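You operate a simulated robot arm through the tools that you are given. There is no shell and no other tool. Be economical: measure what you need, move in short steps, check, and stop when the job is done.

Carry out the task below with a simulated two-armed robot. There is one attempt and no reset: what you move stays moved.

TASK
On the top of the purple-edged table, fold the grey cloth in half and then in half again.

It is judged by the outcome, as a careful person would: the job done as asked, and still so three seconds after it is handed in. It fails if anything else is knocked over, pushed out of place, dropped, spilled or broken. Flat cloth is picked up by pressing the open fingertips on it (5 to 10 N) and closing them slowly along it; thin cloth reads only 2 to 8 mm in the jaws.

THE ROBOT
Two 7-joint arms with two-finger parallel grippers on one trunk, on a base that drives. Base frame: it is fixed to the floor where the robot stands at the start and does not move with it; the origin is under the middle of the robot, x ahead of it, y to its left, z up; the surface under the hand at the start is at about z = 0.74. Readings come in m, degrees, newtons and seconds.
The left shoulder is at the start at [0.07, 0.163, 1.07], the right one opposite. With the tool pointing down near the work surface each hand reaches from about 0.4 to 0.88 m from the robot's upright axis, wherever it stands, measured 20 degrees to its own side. Places, roughly: top of the purple-edged table [0.5, -0.5, 0.7]. Payload 3.43 kg a hand.
The TCP of each hand is the grasp point between the finger pads, 0.034 m short of the fingertips. In the tool frame z runs along the fingers and y along their closing line. The gripper opens to 0.128 m. The fingers are 0.024 m wide and 0.012 m thick; the gripper's body (0.048 by 0.13 m) begins 0.096 m behind the TCP.
Orientation is told as [roll, pitch, yaw] about the base's x, y, z axes, in that order, counted from this pose: with the fingers straight down and closing along the base's y, the tool's x points along the base's -x, its y along +y and its z along -z.

THE INTERFACE
- The arms move only by the tool servo_tool. It takes "left_rows", "right_rows" or both (then of equal length, played together; a hand with none holds still); each is a list of rows, each an object (a shift or turn left out is 0, a gripper value left out holds the last) with "slide": the shift along the tool's x, y, z in units of 50 mm (1.0 is 50 mm), a list of three; "rot": the turn, a rotation vector about the tool's x, y, z in units of 6 degrees (1.0 is 6 degrees), a list of three. In form: [{"slide": [dx, dy, dz], "rot": [wx, wy, wz]}, ...]. A call has 1 to 12 rows; each row shifts and turns the commanded pose from where the row before left it, along the tool's axes as they then stand. "left_gripper" and "right_gripper" are, for a hand that has rows, the closure in counts, from 0 (fully open) to 255 (shut), set as the call begins (left out, the last holds). A call with a number of a shift or a turn outside -1 to 1 is refused whole. A row lasts 0.2 s, in which the tool goes at most 0.05 m and 8.6 degrees; a call with a longer step from one row to the next is refused whole, and so is a gripper value outside its range. A pose out of reach is approached as far as the arm can. The call stops where the force on the tool passes 40 N (or 10 N more than at its start, if that is more) or the arm is blocked; 0.2 s more then pass. The fingers move at their own pace (about 0.153 m/s each) and stop on an object; they squeeze with about 21 N. The grip force told is the motor's: it shows also when the fingers shut on nothing. Time passes only in rows, and 0.2 s behind the last, so rows that do not move let the fingers close. The reply holds the time, the measured pose of the TCP, the force on the tool along the base axes, the opening and the grip force, in the units named above and with some noise, with the torque about the TCP (base axes, N m) and any sound that the robot's microphone picked up, and new pictures: "views" is both (left out), scene, wrist or none (wrist: the cameras of the hands that moved).
- Cameras (640 x 400 px; columns grow to the right, rows downward): "scene" is now at [0.1311, -0.0079, 1.2864]; the picture's right is [-0.08, -1.00, -0.00], its down [-0.69, 0.05, -0.72] and it looks along [0.72, -0.06, -0.69] (base axes); focal length 214 px, centre (320, 200). "left" rides on the left gripper at [0.076, 0.011, -0.16] in its tool frame; the picture's right is [-0.15, 0.99, 0.00], its down [-0.88, -0.13, -0.46] and it looks along [-0.45, -0.07, 0.89] (tool axes); focal length 234 px, centre (320, 200). "right" rides on the right gripper at [0.076, -0.011, -0.16] in its tool frame; the picture's right is [0.15, 0.99, 0.00], its down [-0.88, 0.13, -0.46] and it looks along [-0.45, 0.07, 0.89] (tool axes); focal length 234 px, centre (320, 200). There is no depth. A picture from a camera that has moved, and an enlarged one, comes with that camera's place and axes in the base frame and with its lens.
- slide_trunk(by): slides the trunk up (or, below 0, down) by that many m; the arms and the scene camera ride with it, the base frame stays. It gives what a move gives, with no picture.
- drive_base(legs): drives the robot by 1 to 6 legs, each [ahead, left, turn to the left] in m, m and degrees, along the robot's own axes; the way and the turn of a leg run together, so that a leg with both is an arc; at most 1.5 m and 180 degrees a leg. The arms and the cameras ride along, it lands a little off, and it stops where it bumps. It gives what a move gives, and a new picture of the scene camera.
- turn_head(pan, tilt): turns the head with the scene camera to pan (to the left, within 86 degrees either way) and tilt (down, from -29 to 69), counted from straight ahead of the robot. It gives what a move gives, and a new picture of the scene camera.
- inspect(camera, box): a new picture of the part [left, top, right, bottom] of that camera's present view, enlarged. It takes no simulated time.
- hand_in(): hands the job in; it is judged then, once.

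Go step by step. Nothing tells you exact positions but the pictures and the camera data: compare them with the known pose of the tool, close in by small moves and look again before you grip or let go. The budget is 120 turns and 260 pictures, counting those below and the enlarged ones. Unless the task says otherwise, let go and move clear before handing in, and close with one line.

The tools are called after "Emit:" as name(argument=value, ...) on one line, values as JSON. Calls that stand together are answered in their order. servo_tool: Moves the arms, as the interface text tells. Its arguments: {"type":"object","properties":{"left_rows":{"type":"array","items":{"type":"object","properties":{"slide":{"type":"array","items":{"type":"number"}},"rot":{"type":"array","items":{"type":"number"}}}}},"left_gripper":{"type":"number"},"right_rows":{"type":"array","items":{"type":"object","properties":{"slide":{"type":"array","items":{"type":"number"}},"rot":{"type":"array","items":{"type":"number"}}}}},"right_gripper":{"type":"number"},"views":{"type":"string","enum":["both","scene","wrist","none"]}},"required":[]} The other tools are called the same way: slide_trunk (by) slides the trunk up or down; drive_base (legs) drives the base; turn_head (pan, tilt) turns the head that bears the scene camera; inspect (camera, box) takes an enlarged picture of a part of a camera's view; hand_in () hands the job in.

At the start:

```text
time: 0.0
left_tool_pos: [0.7178, 0.0709, 0.9769]
left_tcp_rot: [0.0, 0.1, 0.1]
left_contact_force: [0.6, 0.3, -0.3]
left_ft_torque: [0.03, -0.03, -0.01]
left_width: 0.1278
left_gripper_force: 0.0
right_tool_pos: [0.3721, -0.3655, 0.9561]
right_tcp_rot: [0.0, 0.0, 0.0]
right_contact_force: [0.2, -0.4, 0.9]
right_ft_torque: [0.0, 0.03, 0.02]
right_width: 0.1278
right_gripper_force: 0.0
trunk travel left (down, up): [-0.55, 0.39]
robot x, y, heading: [-0.0021, -0.003, 0.0]
head pan, tilt: [-4.4, 43.6]
```

scene: 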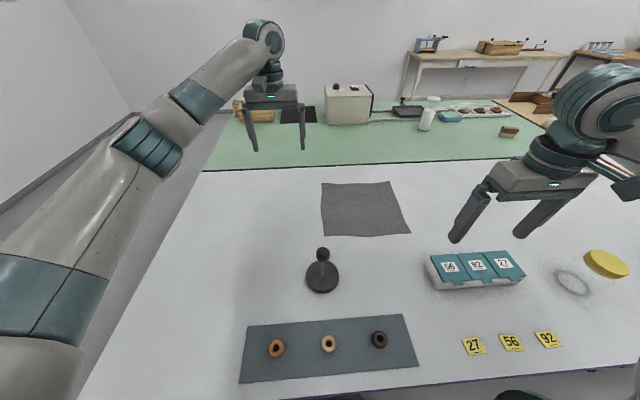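
right: 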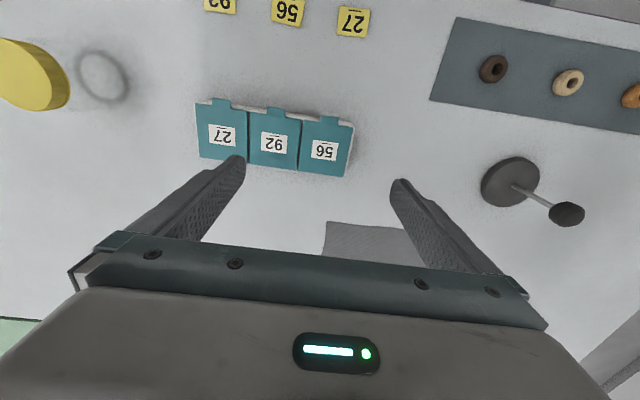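
left: 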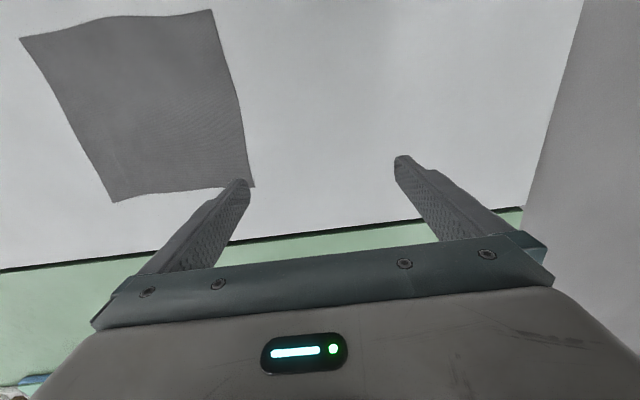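

The grey cloth lies at about x 0.53–0.80, y −0.34 to −0.06, roughly 0.27 m square, with the knob stand and the teal box nearer to the robot. I'll hover both hands over its far corners first, with the fingers part closed.

Emit:
servo_tool(left_rows=[{"slide": [-0.134, -0.312, 0.154]}, {"slide": [-0.134, -0.312, 0.154]}, {"slide": [-0.134, -0.312, 0.154]}, {"slide": [-0.134, -0.312, 0.154]}, {"slide": [-0.134, -0.312, 0.154]}, {"slide": [-0.134, -0.312, 0.154]}, {"slide": [-0.134, -0.312, 0.154]}, {"slide": [-0.134, -0.312, 0.154]}, {"slide": [-0.134, -0.312, 0.154]}, {"slide": [-0.134, -0.312, 0.154]}], right_rows=[{"slide": [-0.816, 0.091, 0.112]}, {"slide": [-0.816, 0.091, 0.112]}, {"slide": [-0.816, 0.091, 0.112]}, {"slide": [-0.816, 0.091, 0.112]}, {"slide": [-0.816, 0.091, 0.112]}, {"slide": [-0.816, 0.091, 0.112]}, {"slide": [-0.816, 0.091, 0.112]}, {"slide": [-0.816, 0.091, 0.112]}, {"slide": [-0.816, 0.091, 0.112]}, {"slide": [-0.816, 0.091, 0.112]}], left_gripper=175, right_gripper=175)

```text
time: 2.2
left_tool_pos: [0.7729, -0.0608, 0.9068]
left_tcp_rot: [0.0, 0.1, 0.0]
left_contact_force: [0.2, -0.2, -1.3]
left_ft_torque: [-0.03, 0.02, 0.02]
left_width: 0.0404
left_gripper_force: 0.0
left hand out of reach, approached as far as the arm can: row 9, 10
right_tool_pos: [0.7822, -0.3216, 0.9007]
right_tcp_rot: [0.0, 0.0, -0.1]
right_contact_force: [0.7, -0.3, -0.7]
right_ft_torque: [0.01, -0.03, -0.04]
right_width: 0.0403
right_gripper_force: 0.0
trunk travel left (down, up): [-0.55, 0.39]
robot x, y, heading: [-0.0002, 0.0014, 0.2]
head pan, tilt: [-4.4, 43.6]
camera scene: at [0.1322, -0.0068, 1.2862], right [-0.08, -1.0, 0.0], down [-0.69, 0.05, -0.72], along [0.72, -0.06, -0.69], focal length 214 px, centre (320, 200)
camera right: at [0.7065, -0.333, 1.061], right [-0.15, 0.99, 0.0], down [0.88, 0.13, 0.46], along [0.45, 0.07, -0.89], focal length 234 px, centre (320, 200)
camera left: at [0.6959, -0.0501, 1.0667], right [0.15, 0.99, 0.0], down [0.88, -0.13, 0.45], along [0.45, -0.07, -0.89], focal length 234 px, centre (320, 200)
```

scene: 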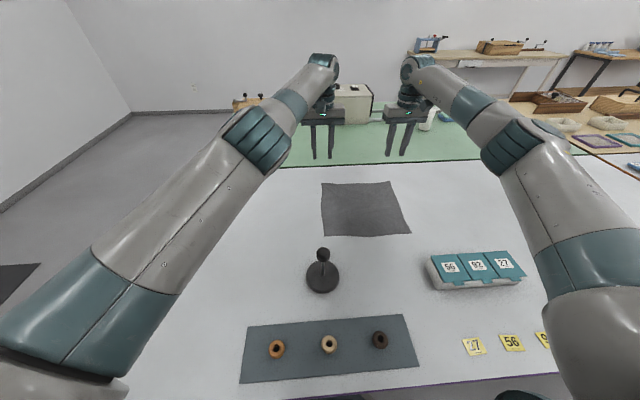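
right: 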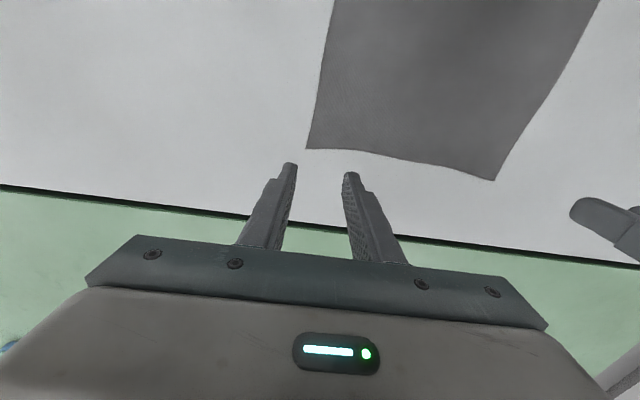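
left: 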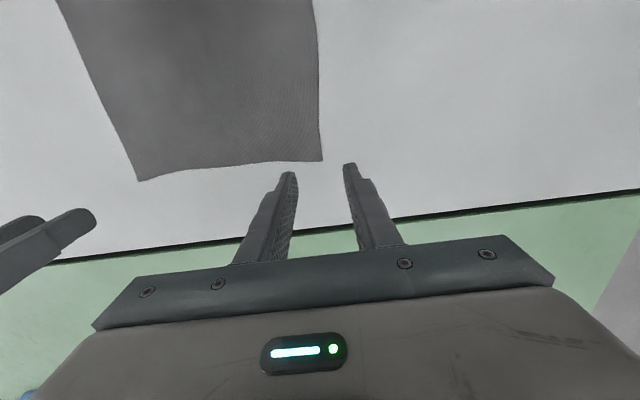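

The corners come out at A(.798, −.062) and B(.790, −.338), and the left hand is short of reach at its corner. I want to shift the robot about 0.2 m to the right, so I'll check first that the floor there is clear.

Emit:
turn_head(pan=-75, tilt=55)

Emit:
turn_head(pan=-30, tilt=65)

```text
time: 3.6
left_tool_pos: [0.7706, -0.062, 0.908]
left_tcp_rot: [0.1, 0.1, 0.2]
left_contact_force: [0.1, -0.3, -0.1]
left_ft_torque: [0.02, 0.01, 0.0]
left_width: 0.0403
left_gripper_force: 0.0
right_tool_pos: [0.7804, -0.3231, 0.8995]
right_tcp_rot: [0.0, 0.1, 0.0]
right_contact_force: [-0.1, -0.3, 0.1]
right_ft_torque: [-0.01, -0.02, 0.01]
right_width: 0.04
right_gripper_force: 0.1
trunk travel left (down, up): [-0.55, 0.39]
robot x, y, heading: [0.0013, 0.0009, 0.0]
head pan, tilt: [-75.0, 55.0]
camera scene: at [0.0678, -0.0713, 1.271], right [-0.97, -0.26, 0.0], down [-0.21, 0.79, -0.57], along [0.15, -0.55, -0.82], focal length 214 px, centre (320, 200)
```

scene: 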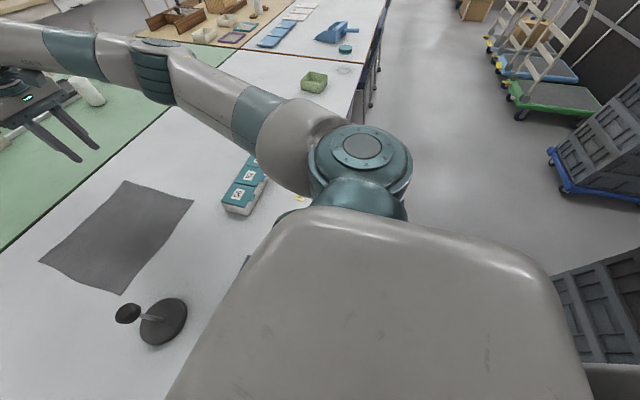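

```text
time: 4.7
left_tool_pos: [0.7717, -0.0629, 0.907]
left_tcp_rot: [0.0, 0.0, 0.0]
left_contact_force: [0.0, -0.1, 0.9]
left_ft_torque: [0.02, 0.01, 0.01]
left_width: 0.0402
left_gripper_force: 0.0
right_tool_pos: [0.7797, -0.323, 0.9001]
right_tcp_rot: [0.0, 0.1, 0.0]
right_contact_force: [-0.7, -0.5, -0.2]
right_ft_torque: [0.01, -0.01, -0.01]
right_width: 0.04
right_gripper_force: 0.1
trunk travel left (down, up): [-0.55, 0.39]
robot x, y, heading: [-0.0034, 0.0035, 0.1]
head pan, tilt: [-30.0, 65.0]
camera scene: at [0.1016, -0.032, 1.2593], right [-0.5, -0.87, 0.0], down [-0.78, 0.45, -0.42], along [0.37, -0.21, -0.91], focal length 214 px, centre (320, 200)
```

scene: 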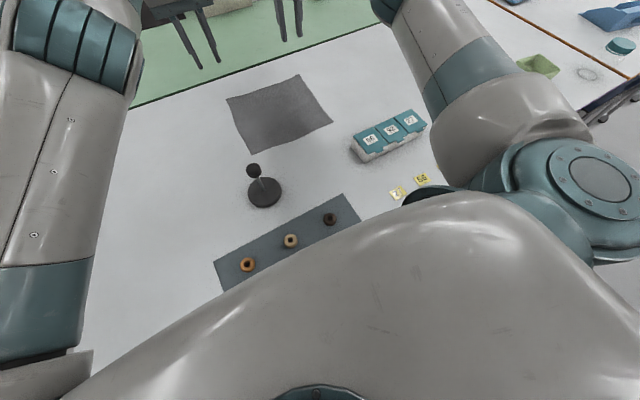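

The floor to the right looks clear, and I'll drive 0.2 m that way.

Emit:
drive_base(legs=[[0, -0.2, 0]])

Emit:
turn_head(pan=0, tilt=45)

```text
time: 6.3
left_tool_pos: [0.7719, -0.2627, 0.9075]
left_tcp_rot: [0.0, 0.2, 0.1]
left_contact_force: [0.6, 0.0, 0.4]
left_ft_torque: [0.0, 0.01, -0.03]
left_width: 0.0399
left_gripper_force: 0.1
right_tool_pos: [0.7813, -0.5234, 0.8999]
right_tcp_rot: [0.0, -0.1, 0.1]
right_contact_force: [0.7, -0.6, -0.6]
right_ft_torque: [-0.01, 0.01, -0.03]
right_width: 0.0401
right_gripper_force: 0.0
trunk travel left (down, up): [-0.55, 0.39]
robot x, y, heading: [-0.0028, -0.1994, -0.2]
head pan, tilt: [-30.0, 65.0]
camera scene: at [0.1016, -0.2329, 1.2593], right [-0.5, -0.87, 0.0], down [-0.79, 0.45, -0.42], along [0.37, -0.21, -0.91], focal length 214 px, centre (320, 200)
```

scene: 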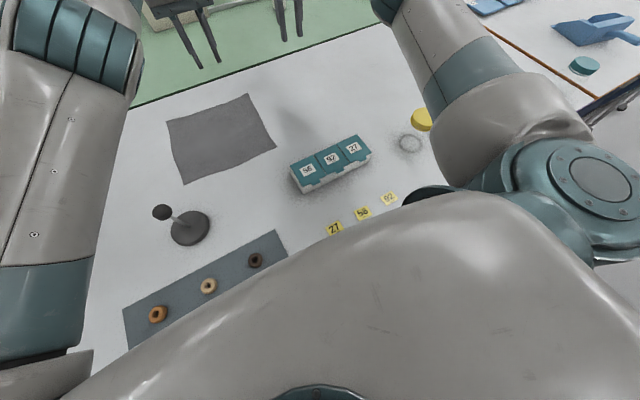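

```text
time: 7.3
left_tool_pos: [0.7712, -0.264, 0.9083]
left_tcp_rot: [0.1, 0.1, 0.1]
left_contact_force: [-0.6, -0.5, 0.1]
left_ft_torque: [0.0, 0.02, -0.02]
left_width: 0.0402
left_gripper_force: 0.0
right_tool_pos: [0.7812, -0.5235, 0.8992]
right_tcp_rot: [0.0, 0.0, 0.0]
right_contact_force: [0.1, 0.0, -1.1]
right_ft_torque: [0.01, -0.03, 0.0]
right_width: 0.0402
right_gripper_force: 0.0
trunk travel left (down, up): [-0.55, 0.39]
robot x, y, heading: [-0.0001, -0.2006, 0.4]
head pan, tilt: [0.0, 45.0]
camera scene: at [0.1303, -0.202, 1.2843], right [0.0, -1.0, 0.0], down [-0.71, 0.0, -0.71], along [0.71, 0.0, -0.71], focal length 214 px, centre (320, 200)
```

scene: 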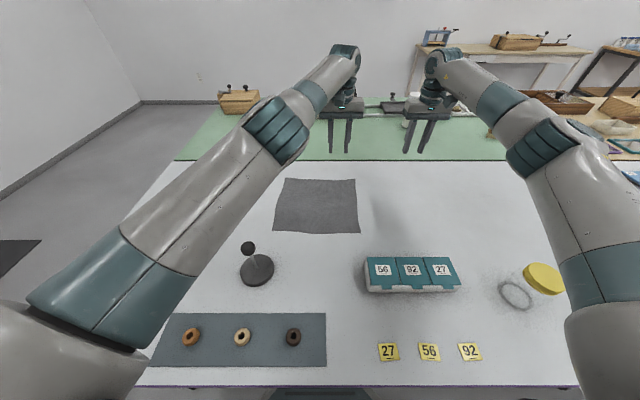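

Both hands now have room to reach, so I'll move them back over the far corners and lower them somewhat.

Emit:
servo_tool(left_rows=[{"slide": [0, 0.6, 0.2]}, {"slide": [0, 0.6, 0.2]}, {"slide": [0, 0.6, 0.2]}, {"slide": [0, 0.6, 0.2]}, {"slide": [0, 0.6, 0.2]}, {"slide": [0, 0.56, 0.2]}], right_rows=[{"slide": [0, 0.695, 0.2]}, {"slide": [0, 0.695, 0.2]}, {"slide": [0, 0.695, 0.2]}, {"slide": [0, 0.695, 0.2]}, {"slide": [0, 0.695, 0.2]}, {"slide": [0, 0.695, 0.2]}])

```text
time: 8.7
left_tool_pos: [0.7697, -0.0814, 0.848]
left_tcp_rot: [-0.2, 0.0, 0.0]
left_contact_force: [0.7, -0.4, -1.5]
left_ft_torque: [-0.02, 0.01, -0.01]
left_width: 0.04
left_gripper_force: 0.0
right_tool_pos: [0.7833, -0.3107, 0.8431]
right_tcp_rot: [-0.1, 0.0, 0.1]
right_contact_force: [-0.9, -0.1, 0.3]
right_ft_torque: [-0.05, 0.0, 0.01]
right_width: 0.0399
right_gripper_force: 0.1
trunk travel left (down, up): [-0.55, 0.39]
robot x, y, heading: [0.0019, -0.2, -0.1]
head pan, tilt: [0.0, 45.0]
camera scene: at [0.131, -0.1997, 1.2843], right [0.0, -1.0, 0.0], down [-0.71, 0.0, -0.71], along [0.71, 0.0, -0.71], focal length 214 px, centre (320, 200)
camera right: at [0.708, -0.3212, 1.0032], right [-0.15, 0.99, 0.0], down [0.88, 0.13, 0.46], along [0.45, 0.07, -0.89], focal length 234 px, centre (320, 200)
camera left: at [0.6941, -0.0699, 1.0067], right [0.15, 0.99, 0.0], down [0.88, -0.13, 0.45], along [0.45, -0.07, -0.89], focal length 234 px, centre (320, 200)
```

scene: 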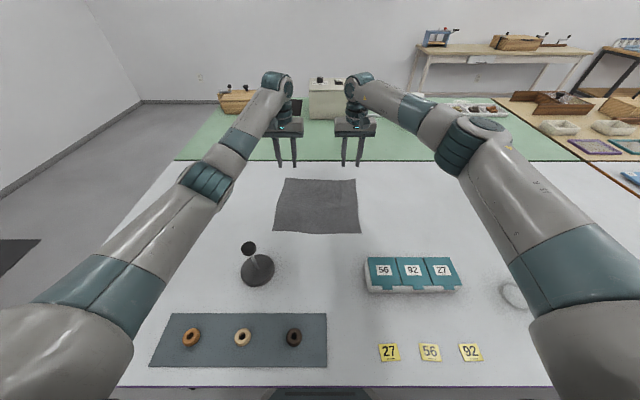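
right: 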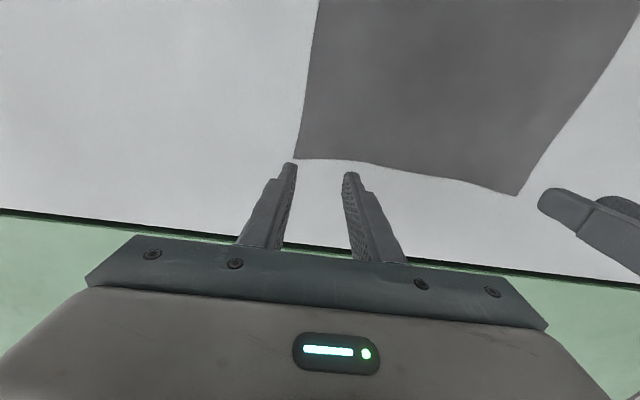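
left: 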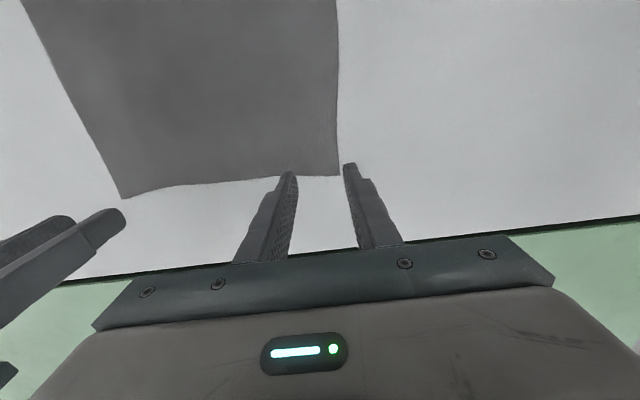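

I'll narrow the fingers to about 30 mm so they land fully on the cloth, line up just inside each corner and descend to around 15 mm above it.

Emit:
servo_tool(left_rows=[{"slide": [-0.087, -0.067, 0.386]}, {"slide": [-0.087, -0.067, 0.387]}, {"slide": [-0.087, -0.067, 0.387]}], right_rows=[{"slide": [0.04, 0.03, 0.353]}, {"slide": [0.04, 0.03, 0.353]}, {"slide": [0.04, 0.03, 0.353]}], left_gripper=195, right_gripper=195, views="wrist")

```text
time: 9.5
left_tool_pos: [0.7842, -0.0976, 0.7899]
left_tcp_rot: [0.0, 0.1, 0.1]
left_contact_force: [-0.9, 0.1, -0.6]
left_ft_torque: [0.0, 0.01, 0.03]
left_width: 0.03
left_gripper_force: 0.0
right_tool_pos: [0.7764, -0.309, 0.786]
right_tcp_rot: [0.0, 0.1, -0.1]
right_contact_force: [0.5, 0.0, 0.0]
right_ft_torque: [0.02, 0.0, -0.01]
right_width: 0.0302
right_gripper_force: 0.1
trunk travel left (down, up): [-0.55, 0.39]
robot x, y, heading: [-0.0019, -0.1982, 0.0]
head pan, tilt: [0.0, 45.0]
camera right: at [0.7019, -0.3191, 0.9471], right [-0.15, 0.99, 0.0], down [0.88, 0.13, 0.45], along [0.45, 0.07, -0.89], focal length 234 px, centre (320, 200)
camera left: at [0.708, -0.0844, 0.9496], right [0.15, 0.99, 0.0], down [0.88, -0.13, 0.45], along [0.45, -0.07, -0.89], focal length 234 px, centre (320, 200)
```

right: 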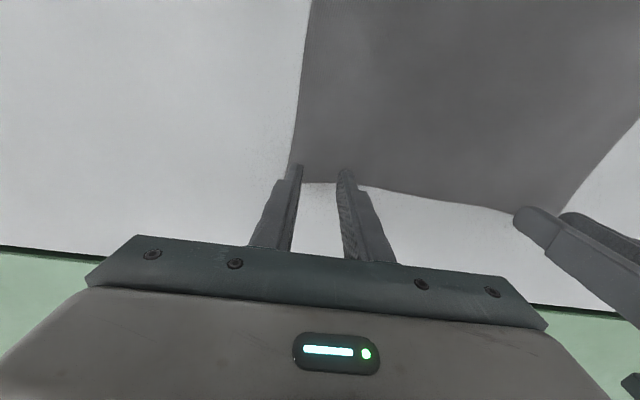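
left: 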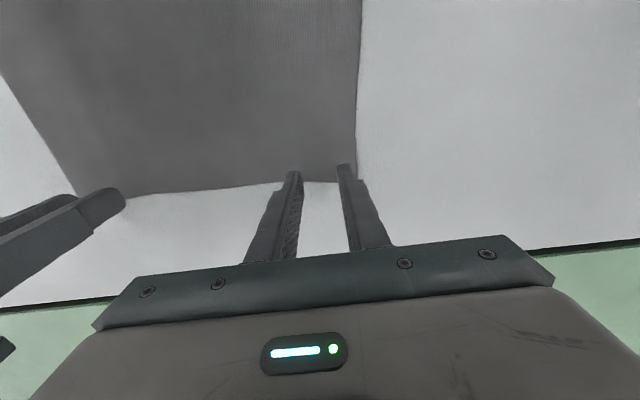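

Both hands are just inside the corners, so I'll descend in small steps and watch the contact force.

Emit:
servo_tool(left_rows=[{"slide": [0, 0, 0.1]}, {"slide": [0, 0, 0.1]}, {"slide": [0, 0, 0.04]}], right_rows=[{"slide": [0, 0.1, 0.08]}, {"slide": [0, 0, 0.08]}, {"slide": [0, 0, 0]}], views="none")

```text
time: 10.3
left_tool_pos: [0.7847, -0.096, 0.7782]
left_tcp_rot: [0.0, 0.1, 0.0]
left_contact_force: [0.7, 0.6, 0.0]
left_ft_torque: [0.04, 0.01, 0.0]
left_width: 0.0301
left_gripper_force: 0.0
right_tool_pos: [0.7765, -0.3037, 0.7787]
right_tcp_rot: [0.0, 0.0, 0.0]
right_contact_force: [-0.2, 0.4, -0.5]
right_ft_torque: [0.03, 0.03, 0.02]
right_width: 0.0301
right_gripper_force: 0.1
trunk travel left (down, up): [-0.55, 0.39]
robot x, y, heading: [-0.0015, -0.2011, -0.1]
head pan, tilt: [0.0, 45.0]
```

Emit:
servo_tool(left_rows=[{"slide": [0, 0, 0.04]}, {"slide": [0, 0, 0.04]}], right_rows=[{"slide": [0, 0, 0.04]}, {"slide": [0, 0, 0.04]}], views="none")

```text
time: 10.9
left_tool_pos: [0.7846, -0.0948, 0.7741]
left_tcp_rot: [0.0, 0.0, 0.1]
left_contact_force: [-0.2, 0.3, 4.8]
left_ft_torque: [0.01, 0.01, 0.0]
left_width: 0.03
left_gripper_force: 0.1
right_tool_pos: [0.7753, -0.3045, 0.7759]
right_tcp_rot: [0.0, -0.1, 0.0]
right_contact_force: [0.0, -0.4, 0.4]
right_ft_torque: [0.01, -0.02, -0.01]
right_width: 0.0302
right_gripper_force: 0.0
trunk travel left (down, up): [-0.55, 0.39]
robot x, y, heading: [-0.0009, -0.2017, -0.3]
head pan, tilt: [0.0, 45.0]
```

Emit:
servo_tool(left_rows=[{"slide": [0, 0, 0.01]}, {"slide": [0, 0, 0]}], right_rows=[{"slide": [0, 0, 0.03]}, {"slide": [0, 0, 0.01]}], views="none")

```text
time: 11.5
left_tool_pos: [0.7827, -0.0945, 0.7761]
left_tcp_rot: [0.1, -0.1, 0.1]
left_contact_force: [1.3, 0.2, 7.8]
left_ft_torque: [0.02, -0.03, -0.01]
left_width: 0.0303
left_gripper_force: 0.0
right_tool_pos: [0.7742, -0.3044, 0.7753]
right_tcp_rot: [0.0, -0.2, -0.1]
right_contact_force: [1.3, 0.6, 6.9]
right_ft_torque: [-0.06, -0.04, 0.0]
right_width: 0.0297
right_gripper_force: 0.0
trunk travel left (down, up): [-0.55, 0.39]
robot x, y, heading: [0.0014, -0.2006, 0.3]
head pan, tilt: [0.0, 45.0]
```

Both hands press at about 7 N, and I'll close the fingers in stages.

Emit:
servo_tool(left_rows=[{"slide": [0, 0, 0]}], right_rows=[{"slide": [0, 0, 0]}], left_gripper=215, right_gripper=215, views="none")

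Emit:
servo_tool(left_rows=[{"slide": [0, 0, 0]}], right_rows=[{"slide": [0, 0, 0]}], left_gripper=233, right_gripper=233, views="none")

Emit:
servo_tool(left_rows=[{"slide": [0, 0, 0]}, {"slide": [0, 0, 0]}], right_rows=[{"slide": [0, 0, 0]}, {"slide": [0, 0, 0]}], left_gripper=255, right_gripper=255, views="both")

```text
time: 11.9
left_tool_pos: [0.7834, -0.0952, 0.7744]
left_tcp_rot: [-0.1, -0.1, 0.1]
left_contact_force: [1.0, -0.5, 7.0]
left_ft_torque: [0.03, -0.02, 0.01]
left_width: 0.0195
left_gripper_force: 0.0
right_tool_pos: [0.7745, -0.3051, 0.7752]
right_tcp_rot: [0.0, 0.0, 0.0]
right_contact_force: [1.2, 1.0, 9.8]
right_ft_torque: [-0.03, -0.06, -0.02]
right_width: 0.0195
right_gripper_force: 0.0
trunk travel left (down, up): [-0.55, 0.39]
robot x, y, heading: [-0.0014, -0.2036, -0.1]
head pan, tilt: [0.0, 45.0]
```

```text
time: 12.3
left_tool_pos: [0.7832, -0.0948, 0.7761]
left_tcp_rot: [0.0, -0.2, 0.1]
left_contact_force: [-0.7, -0.3, 7.3]
left_ft_torque: [-0.05, 0.0, 0.01]
left_width: 0.0103
left_gripper_force: 0.0
right_tool_pos: [0.7743, -0.3031, 0.7744]
right_tcp_rot: [0.0, -0.1, 0.0]
right_contact_force: [0.2, 1.1, 9.1]
right_ft_torque: [0.01, -0.01, 0.01]
right_width: 0.0103
right_gripper_force: 0.1
trunk travel left (down, up): [-0.55, 0.39]
robot x, y, heading: [0.0004, -0.2007, 0.0]
head pan, tilt: [0.0, 45.0]
```

```text
time: 12.9
left_tool_pos: [0.7827, -0.0952, 0.7745]
left_tcp_rot: [0.0, -0.2, 0.1]
left_contact_force: [0.4, -1.9, 6.9]
left_ft_torque: [-0.02, 0.0, 0.01]
left_width: 0.0
left_gripper_force: 21.1
right_tool_pos: [0.7745, -0.3042, 0.7752]
right_tcp_rot: [0.0, -0.1, 0.0]
right_contact_force: [0.6, 2.3, 10.4]
right_ft_torque: [0.09, 0.0, 0.0]
right_width: 0.002
right_gripper_force: 21.1
trunk travel left (down, up): [-0.55, 0.39]
robot x, y, heading: [-0.0039, -0.1986, -0.2]
head pan, tilt: [0.0, 45.0]
camera scene: at [0.128, -0.2016, 1.2847], right [0.0, -1.0, 0.0], down [-0.71, 0.0, -0.71], along [0.71, 0.0, -0.71], focal length 214 px, centre (320, 200)
camera right: at [0.6978, -0.3153, 0.936], right [-0.15, 0.99, 0.0], down [0.88, 0.13, 0.46], along [0.45, 0.07, -0.89], focal length 234 px, centre (320, 200)
camera left: at [0.7059, -0.0832, 0.9346], right [0.15, 0.99, 0.0], down [0.88, -0.13, 0.46], along [0.45, -0.07, -0.89], focal length 234 px, centre (320, 200)
```

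scene: 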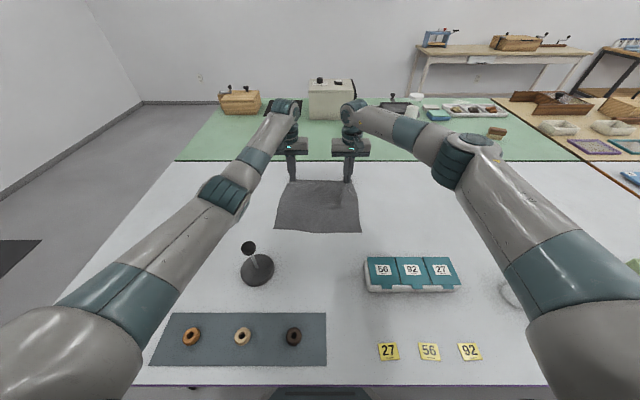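
right: 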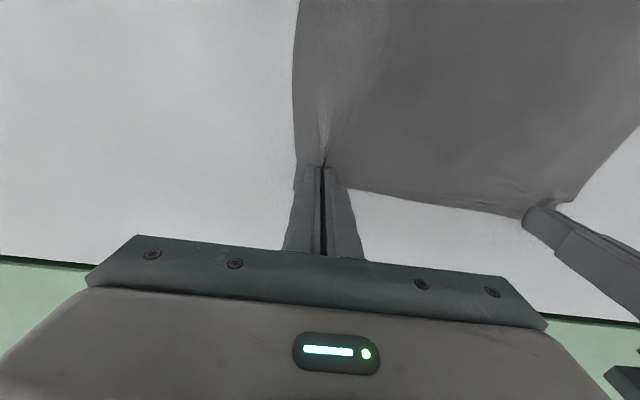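
left: 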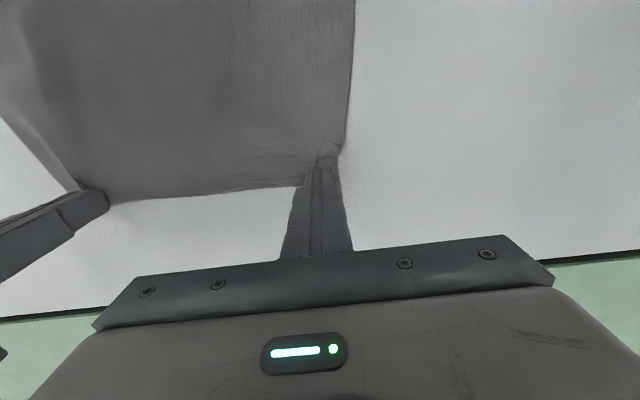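

The right hand holds the cloth (2 mm), but the left read 0 mm and slipped. I'll raise and reopen the left a little and look before pressing again, with more force.

Emit:
servo_tool(left_rows=[{"slide": [0, 0, -0.2]}, {"slide": [0, 0, -0.2]}, {"slide": [0, 0, 0]}], left_gripper=185, views="wrist")

```text
time: 13.7
left_tool_pos: [0.7833, -0.0942, 0.7955]
left_tcp_rot: [0.0, 0.0, 0.1]
left_contact_force: [0.1, 0.2, 0.2]
left_ft_torque: [0.01, 0.02, 0.0]
left_width: 0.035
left_gripper_force: 0.0
right_tool_pos: [0.7727, -0.3048, 0.7749]
right_tcp_rot: [0.0, -0.1, 0.0]
right_contact_force: [-2.2, 2.4, 16.3]
right_ft_torque: [-0.01, 0.1, 0.03]
right_width: 0.0022
right_gripper_force: 20.7
trunk travel left (down, up): [-0.55, 0.39]
robot x, y, heading: [-0.0003, -0.1988, 0.1]
head pan, tilt: [0.0, 45.0]
camera left: at [0.7057, -0.0833, 0.9548], right [0.15, 0.99, 0.0], down [0.88, -0.13, 0.46], along [0.45, -0.07, -0.89], focal length 234 px, centre (320, 200)
```

left: 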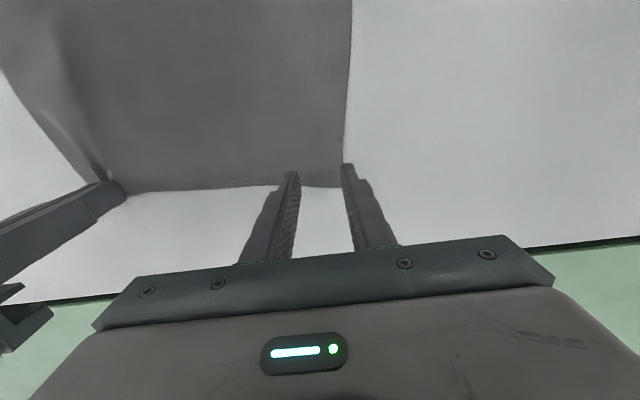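

The corner has moved about 13 mm to the right, so I'll follow it and press again.

Emit:
servo_tool(left_rows=[{"slide": [0, -0.28, 0.1]}, {"slide": [0, 0, 0.2]}, {"slide": [0, 0, 0.08]}, {"slide": [0, 0, 0.05]}], views="none")

```text
time: 14.7
left_tool_pos: [0.7818, -0.1099, 0.775]
left_tcp_rot: [0.0, -0.2, 0.1]
left_contact_force: [-2.0, 1.6, 10.9]
left_ft_torque: [0.17, 0.1, -0.02]
left_width: 0.0351
left_gripper_force: 0.2
right_tool_pos: [0.7737, -0.3037, 0.7752]
right_tcp_rot: [-0.1, -0.3, 0.0]
right_contact_force: [1.4, 1.5, 11.7]
right_ft_torque: [0.05, -0.02, 0.0]
right_width: 0.0018
right_gripper_force: 20.8
trunk travel left (down, up): [-0.55, 0.39]
robot x, y, heading: [-0.0021, -0.2029, -0.4]
head pan, tilt: [0.0, 45.0]
```

Emit:
servo_tool(left_rows=[{"slide": [0, 0, 0]}], left_gripper=205, views="none")

Emit:
servo_tool(left_rows=[{"slide": [0, 0, 0]}], left_gripper=225, views="none")

Emit:
servo_tool(left_rows=[{"slide": [0, 0, 0]}, {"slide": [0, 0, 0]}], left_gripper=255, views="wrist")

```text
time: 15.1
left_tool_pos: [0.7833, -0.1107, 0.7747]
left_tcp_rot: [0.0, -0.3, 0.0]
left_contact_force: [2.3, -0.3, 15.9]
left_ft_torque: [0.2, 0.01, -0.03]
left_width: 0.0245
left_gripper_force: 0.1
right_tool_pos: [0.7724, -0.3055, 0.7763]
right_tcp_rot: [0.0, -0.2, 0.0]
right_contact_force: [1.3, 3.1, 9.2]
right_ft_torque: [0.05, 0.0, -0.01]
right_width: 0.0017
right_gripper_force: 20.9
trunk travel left (down, up): [-0.55, 0.39]
robot x, y, heading: [0.0015, -0.2028, 0.0]
head pan, tilt: [0.0, 45.0]
```

```text
time: 15.5
left_tool_pos: [0.7816, -0.1119, 0.7749]
left_tcp_rot: [0.0, -0.3, 0.0]
left_contact_force: [2.5, -1.7, 20.7]
left_ft_torque: [0.07, 0.0, -0.03]
left_width: 0.0148
left_gripper_force: 0.1
right_tool_pos: [0.7736, -0.3053, 0.7751]
right_tcp_rot: [0.0, -0.1, 0.0]
right_contact_force: [2.2, 3.0, 7.3]
right_ft_torque: [0.07, -0.03, 0.0]
right_width: 0.0019
right_gripper_force: 21.1
trunk travel left (down, up): [-0.55, 0.39]
robot x, y, heading: [0.0017, -0.2004, -0.1]
head pan, tilt: [0.0, 45.0]
```

```text
time: 16.1
left_tool_pos: [0.7821, -0.1103, 0.7754]
left_tcp_rot: [0.1, -0.2, 0.0]
left_contact_force: [1.4, -3.7, 27.8]
left_ft_torque: [0.03, -0.02, -0.04]
left_width: 0.0021
left_gripper_force: 21.4
right_tool_pos: [0.774, -0.3053, 0.7752]
right_tcp_rot: [0.0, 0.0, 0.0]
right_contact_force: [0.9, 5.5, 2.6]
right_ft_torque: [0.17, 0.01, -0.03]
right_width: 0.0022
right_gripper_force: 20.7
trunk travel left (down, up): [-0.55, 0.39]
robot x, y, heading: [-0.0073, -0.1988, -0.0]
head pan, tilt: [0.0, 45.0]
camera left: at [0.7048, -0.0988, 0.9343], right [0.15, 0.99, 0.0], down [0.88, -0.13, 0.46], along [0.45, -0.07, -0.89], focal length 234 px, centre (320, 200)
```

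left: 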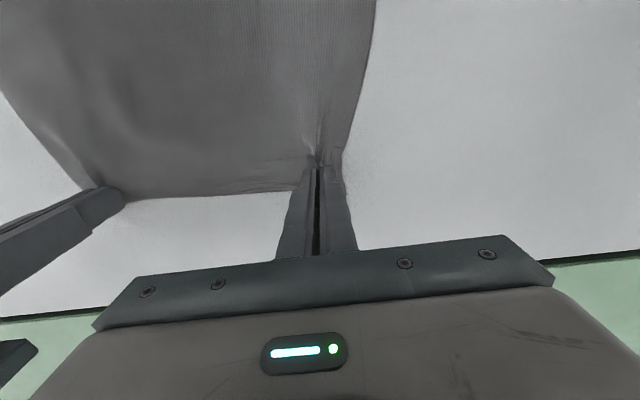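

Both hands hold about 2 mm of cloth. I'll lift them together along an arc to the apex over the fold line, x ≈ 0.66.

Emit:
servo_tool(left_rows=[{"slide": [0.037, 0, -0.424]}, {"slide": [0.11, 0, -0.41]}, {"slide": [0.18, 0, -0.386]}, {"slide": [0.244, 0, -0.348]}, {"slide": [0.3, 0, -0.3]}, {"slide": [0.348, 0, -0.244]}, {"slide": [0.386, 0, -0.18]}, {"slide": [0.41, 0, -0.11]}, {"slide": [0.424, 0, -0.037]}], right_rows=[{"slide": [0.037, 0, -0.424]}, {"slide": [0.11, 0, -0.41]}, {"slide": [0.18, 0, -0.386]}, {"slide": [0.244, 0, -0.348]}, {"slide": [0.3, 0, -0.3]}, {"slide": [0.348, 0, -0.244]}, {"slide": [0.386, 0, -0.18]}, {"slide": [0.41, 0, -0.11]}, {"slide": [0.424, 0, -0.037]}])

```text
time: 18.1
left_tool_pos: [0.6597, -0.1101, 0.8936]
left_tcp_rot: [0.0, 0.0, 0.2]
left_contact_force: [-1.0, -6.0, 0.0]
left_ft_torque: [-0.21, 0.03, 0.01]
left_width: 0.0018
left_gripper_force: 21.2
right_tool_pos: [0.6518, -0.3053, 0.8971]
right_tcp_rot: [0.0, 0.0, 0.0]
right_contact_force: [0.1, 5.4, 0.1]
right_ft_torque: [0.18, -0.01, -0.06]
right_width: 0.0022
right_gripper_force: 20.9
trunk travel left (down, up): [-0.55, 0.39]
robot x, y, heading: [0.0012, -0.197, -0.3]
head pan, tilt: [0.0, 45.0]
camera scene: at [0.1295, -0.2019, 1.2845], right [0.0, -1.0, 0.0], down [-0.71, 0.0, -0.71], along [0.71, 0.0, -0.71], focal length 214 px, centre (320, 200)
camera right: at [0.5767, -0.3159, 1.0575], right [-0.15, 0.99, 0.0], down [0.88, 0.13, 0.46], along [0.45, 0.07, -0.89], focal length 234 px, centre (320, 200)
camera left: at [0.5838, -0.0981, 1.0531], right [0.14, 0.99, 0.0], down [0.88, -0.13, 0.46], along [0.45, -0.07, -0.89], focal length 234 px, centre (320, 200)
```

scene: 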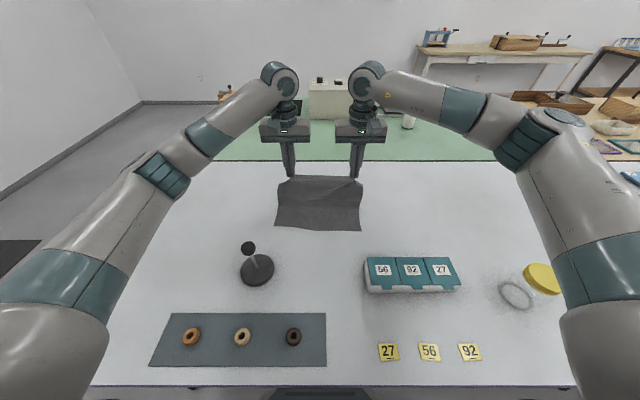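
right: 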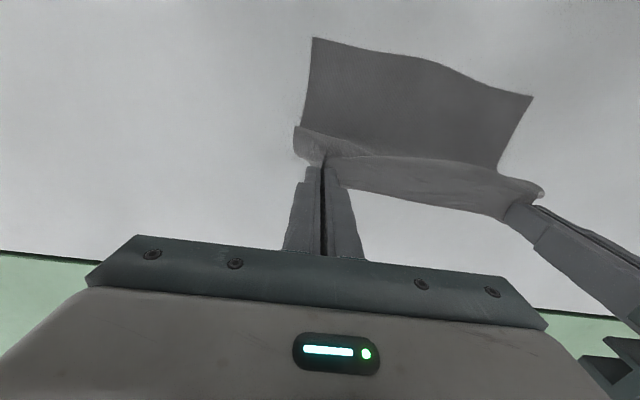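
left: 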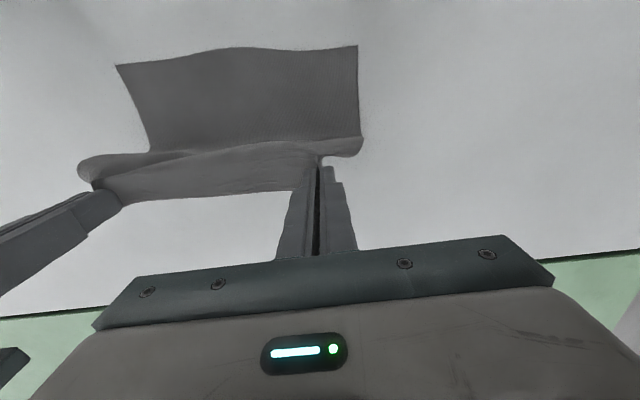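

The fold is lifting cleanly. The near corners sit at about D(.552, −.055) and C(.536, −.330), so I'll bring the edge down onto them while tilting the fingers, to lay the edge outward.

Emit:
servo_tool(left_rows=[{"slide": [0.355, 0.03, 0.041], "rot": [0, -0.625, 0]}, {"slide": [0.349, 0.03, 0.1], "rot": [0, -0.625, 0]}, {"slide": [0.338, 0.03, 0.156], "rot": [0, -0.625, 0]}, {"slide": [0.322, 0.03, 0.206], "rot": [0, -0.625, 0]}, {"slide": [0.302, 0.03, 0.253], "rot": [0, -0.625, 0]}, {"slide": [0.279, 0.03, 0.296], "rot": [0, -0.625, 0]}, {"slide": [0.25, 0.03, 0.331], "rot": [0, -0.625, 0]}, {"slide": [0.215, 0.03, 0.359], "rot": [0, -0.625, 0]}], right_rows=[{"slide": [0.386, 0.03, 0.042], "rot": [0, -0.625, 0]}, {"slide": [0.379, 0.03, 0.101], "rot": [0, -0.625, 0]}, {"slide": [0.367, 0.03, 0.158], "rot": [0, -0.625, 0]}, {"slide": [0.346, 0.03, 0.21], "rot": [0, -0.625, 0]}, {"slide": [0.324, 0.03, 0.257], "rot": [0, -0.625, 0]}, {"slide": [0.296, 0.03, 0.302], "rot": [0, -0.625, 0]}, {"slide": [0.263, 0.03, 0.34], "rot": [0, -0.625, 0]}, {"slide": [0.224, 0.03, 0.368], "rot": [0, -0.625, 0]}])

```text
time: 19.9
left_tool_pos: [0.571, -0.0979, 0.789]
left_tcp_rot: [0.0, -29.9, 0.2]
left_contact_force: [-0.9, -6.1, -0.2]
left_ft_torque: [-0.16, 0.06, -0.08]
left_width: 0.0017
left_gripper_force: 20.6
right_tool_pos: [0.5557, -0.2937, 0.7865]
right_tcp_rot: [0.0, -30.1, 0.0]
right_contact_force: [0.5, 6.9, 0.3]
right_ft_torque: [0.18, 0.01, 0.07]
right_width: 0.0023
right_gripper_force: 20.6
trunk travel left (down, up): [-0.55, 0.39]
robot x, y, heading: [-0.0025, -0.2006, 0.0]
head pan, tilt: [0.0, 45.0]
camera scene: at [0.1303, -0.2015, 1.2845], right [0.0, -1.0, 0.0], down [-0.71, 0.0, -0.71], along [0.71, 0.0, -0.71], focal length 214 px, centre (320, 200)
camera right: at [0.4098, -0.3038, 0.8885], right [-0.13, 0.99, -0.07], down [0.53, 0.13, 0.84], along [0.84, 0.07, -0.54], focal length 234 px, centre (320, 200)
camera left: at [0.4247, -0.0863, 0.8886], right [0.13, 0.99, 0.07], down [0.53, -0.13, 0.84], along [0.84, -0.07, -0.55], focal length 234 px, centre (320, 200)
```

scene: 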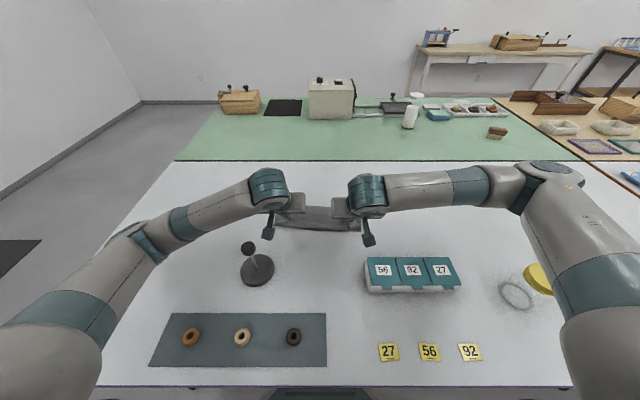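
right: 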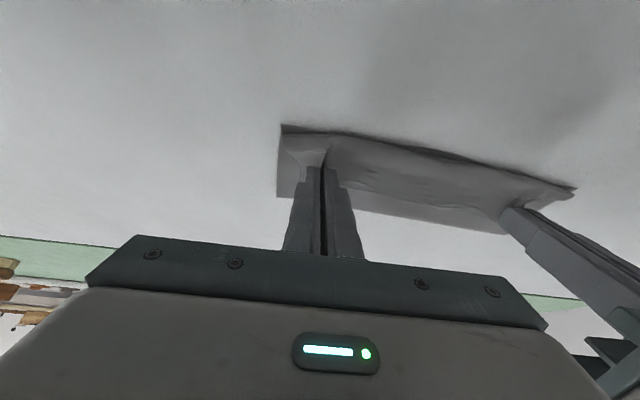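
left: 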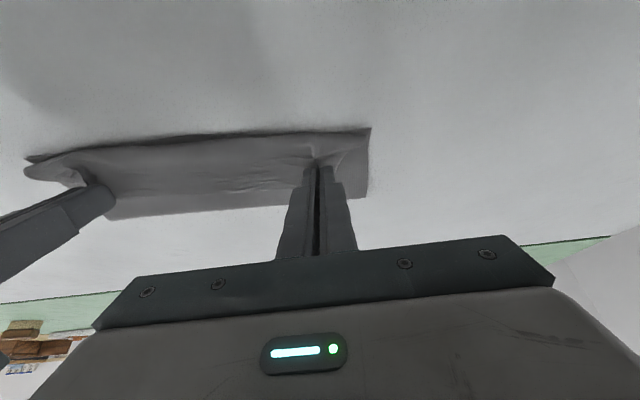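

The edge lines up well with the near one. I'll lower about 8 mm and then open slowly so the ridges flatten.

Emit:
servo_tool(left_rows=[{"slide": [0.04, 0, 0.07]}, {"slide": [0.04, 0, 0.07]}], right_rows=[{"slide": [0.04, 0, 0.07]}, {"slide": [0.04, 0, 0.07]}], views="none")

Emit:
servo_tool(left_rows=[{"slide": [0, 0, 0]}, {"slide": [0, 0, 0]}], right_rows=[{"slide": [0, 0, 0]}, {"slide": [0, 0, 0]}], left_gripper=205, right_gripper=205, views="wrist")

```text
time: 20.5
left_tool_pos: [0.5708, -0.0994, 0.7799]
left_tcp_rot: [0.1, -30.0, 0.1]
left_contact_force: [-0.6, -4.7, -0.5]
left_ft_torque: [-0.14, 0.04, -0.09]
left_width: 0.0018
left_gripper_force: 21.5
right_tool_pos: [0.5537, -0.2929, 0.7779]
right_tcp_rot: [0.1, -30.1, 0.0]
right_contact_force: [0.3, 4.8, 2.5]
right_ft_torque: [0.19, -0.06, 0.09]
right_width: 0.002
right_gripper_force: 21.2
trunk travel left (down, up): [-0.55, 0.39]
robot x, y, heading: [-0.0016, -0.2027, 0.1]
head pan, tilt: [0.0, 45.0]
```

```text
time: 21.1
left_tool_pos: [0.5701, -0.098, 0.7807]
left_tcp_rot: [0.0, -30.0, 0.1]
left_contact_force: [1.2, 0.5, 0.0]
left_ft_torque: [0.0, -0.01, 0.0]
left_width: 0.0251
left_gripper_force: 0.1
right_tool_pos: [0.5547, -0.2929, 0.7767]
right_tcp_rot: [0.0, -30.0, 0.1]
right_contact_force: [0.4, -0.6, 0.5]
right_ft_torque: [0.0, -0.04, -0.03]
right_width: 0.0251
right_gripper_force: 0.1
trunk travel left (down, up): [-0.55, 0.39]
robot x, y, heading: [0.0017, -0.1966, 0.2]
head pan, tilt: [0.0, 45.0]
camera right: at [0.4097, -0.304, 0.8791], right [-0.13, 0.99, -0.07], down [0.53, 0.13, 0.83], along [0.84, 0.07, -0.55], focal length 234 px, centre (320, 200)
camera left: at [0.4243, -0.0865, 0.8807], right [0.13, 0.99, 0.07], down [0.54, -0.13, 0.83], along [0.84, -0.07, -0.55], focal length 234 px, centre (320, 200)
```

right: 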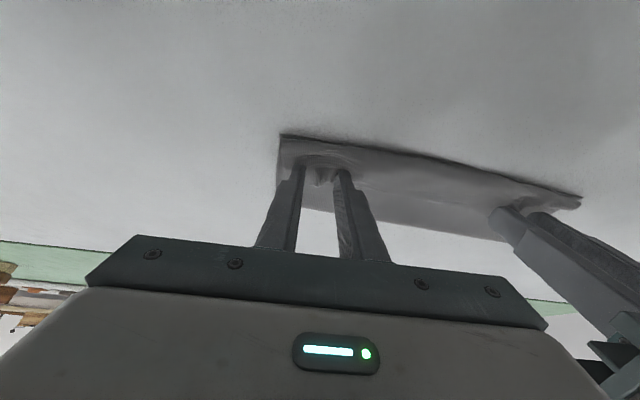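
left: 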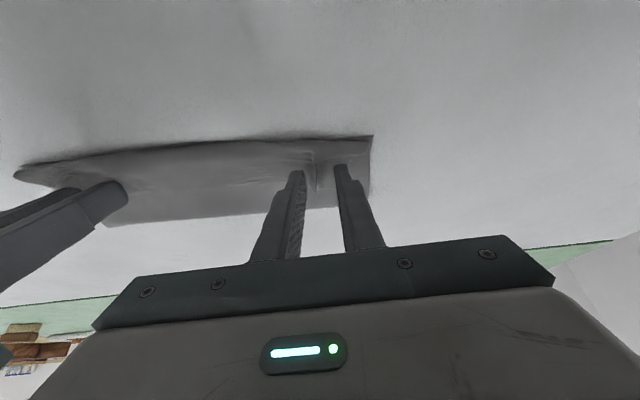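

The cloth is released, so I'll raise both hands straight up and look.

Emit:
servo_tool(left_rows=[{"slide": [-0.1, 0, -0.173]}, {"slide": [-0.25, 0, -0.433]}, {"slide": [-0.25, 0, -0.433], "rot": [0, 1, 0]}, {"slide": [-0.25, 0, -0.433], "rot": [0, 1, 0]}, {"slide": [-0.2, 0, -0.4], "rot": [0, 1, 0]}, {"slide": [-0.1, 0, -0.4], "rot": [0, 1, 0]}, {"slide": [0, 0, -0.4], "rot": [0, 1, 0]}], right_rows=[{"slide": [-0.1, 0, -0.173]}, {"slide": [-0.25, 0, -0.433]}, {"slide": [-0.25, 0, -0.433], "rot": [0, 1, 0]}, {"slide": [-0.25, 0, -0.433], "rot": [0, 1, 0]}, {"slide": [-0.2, 0, -0.4], "rot": [0, 1, 0]}, {"slide": [-0.1, 0, -0.4], "rot": [0, 1, 0]}, {"slide": [0, 0, -0.4], "rot": [0, 1, 0]}])

```text
time: 22.7
left_tool_pos: [0.5749, -0.0942, 0.9267]
left_tcp_rot: [0.0, 0.3, 0.1]
left_contact_force: [0.5, 0.6, 0.7]
left_ft_torque: [-0.03, -0.02, -0.04]
left_width: 0.025
left_gripper_force: 0.1
right_tool_pos: [0.5615, -0.2923, 0.9252]
right_tcp_rot: [-0.1, 0.2, 0.1]
right_contact_force: [-0.3, 0.3, 0.0]
right_ft_torque: [-0.01, -0.02, -0.01]
right_width: 0.0252
right_gripper_force: 0.1
trunk travel left (down, up): [-0.55, 0.39]
robot x, y, heading: [0.0005, -0.199, 0.5]
head pan, tilt: [0.0, 45.0]
camera scene: at [0.1302, -0.2015, 1.2843], right [0.0, -1.0, 0.0], down [-0.71, 0.0, -0.71], along [0.71, 0.0, -0.71], focal length 214 px, centre (320, 200)
camera right: at [0.4855, -0.3043, 1.0868], right [-0.15, 0.99, 0.0], down [0.88, 0.13, 0.45], along [0.45, 0.07, -0.89], focal length 234 px, centre (320, 200)
camera left: at [0.4983, -0.0825, 1.0859], right [0.15, 0.99, 0.0], down [0.88, -0.13, 0.45], along [0.45, -0.07, -0.89], focal length 234 px, centre (320, 200)
```

scene: 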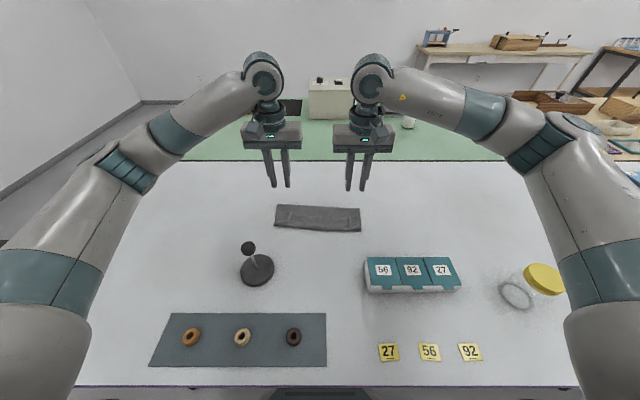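
right: 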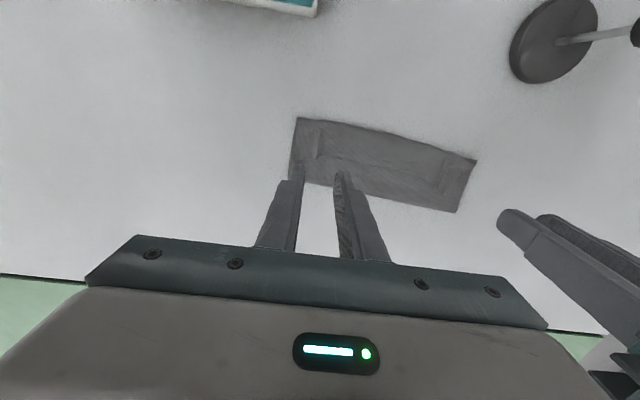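
left: 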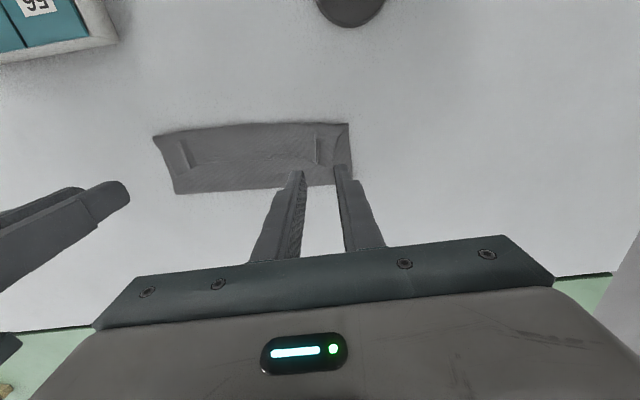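

The first fold looks neat, and I'll zoom in to check the edges.

Emit:
inspect(camera="scene", box=[255, 190, 385, 250])

Emit:
inspect(camera="left", box=[130, 90, 390, 220])

Emit:
inspect(camera="right", box=[260, 90, 500, 230])

```text
4.92 times, centred on (320, 220) of scene
camera zoom: at [0.1302, -0.2015, 1.2843], right [0.0, -1.0, 0.0], down [-0.71, 0.0, -0.71], along [0.71, 0.0, -0.71], focal length 1056 px, centre (320, 102)
```

zoom: 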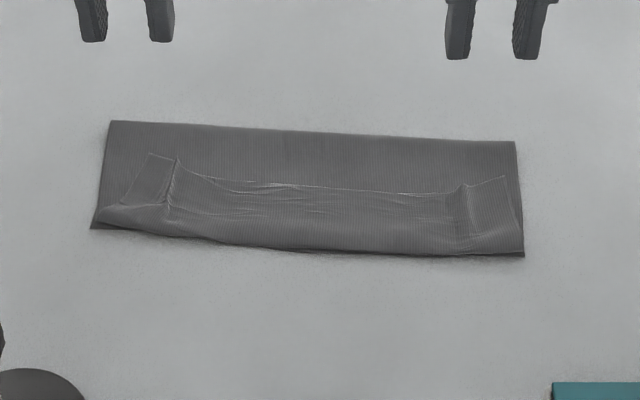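

```text
2.46 times, centred on (260, 155) of left
camera zoom: at [0.4983, -0.0825, 1.0859], right [0.15, 0.99, 0.0], down [0.88, -0.13, 0.45], along [0.45, -0.07, -0.89], focal length 576 px, centre (468, 311)
```

zoom: 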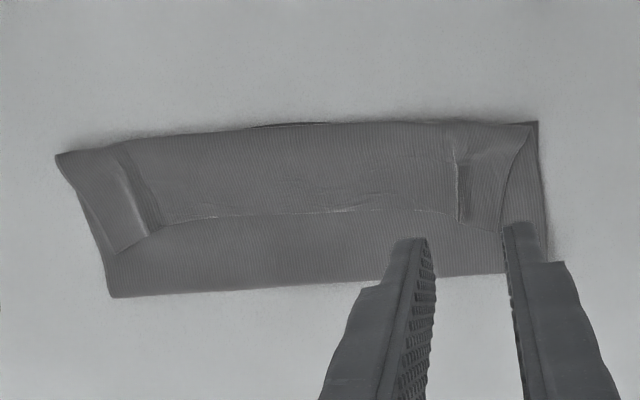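

```text
2.67 times, centred on (380, 160) of right
camera zoom: at [0.4855, -0.3043, 1.0868], right [-0.15, 0.99, 0.0], down [0.88, 0.13, 0.45], along [0.45, 0.07, -0.89], focal length 624 px, centre (160, 307)
```

zoom: 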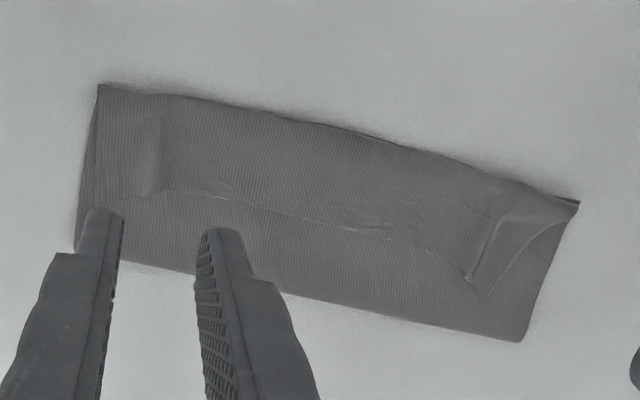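

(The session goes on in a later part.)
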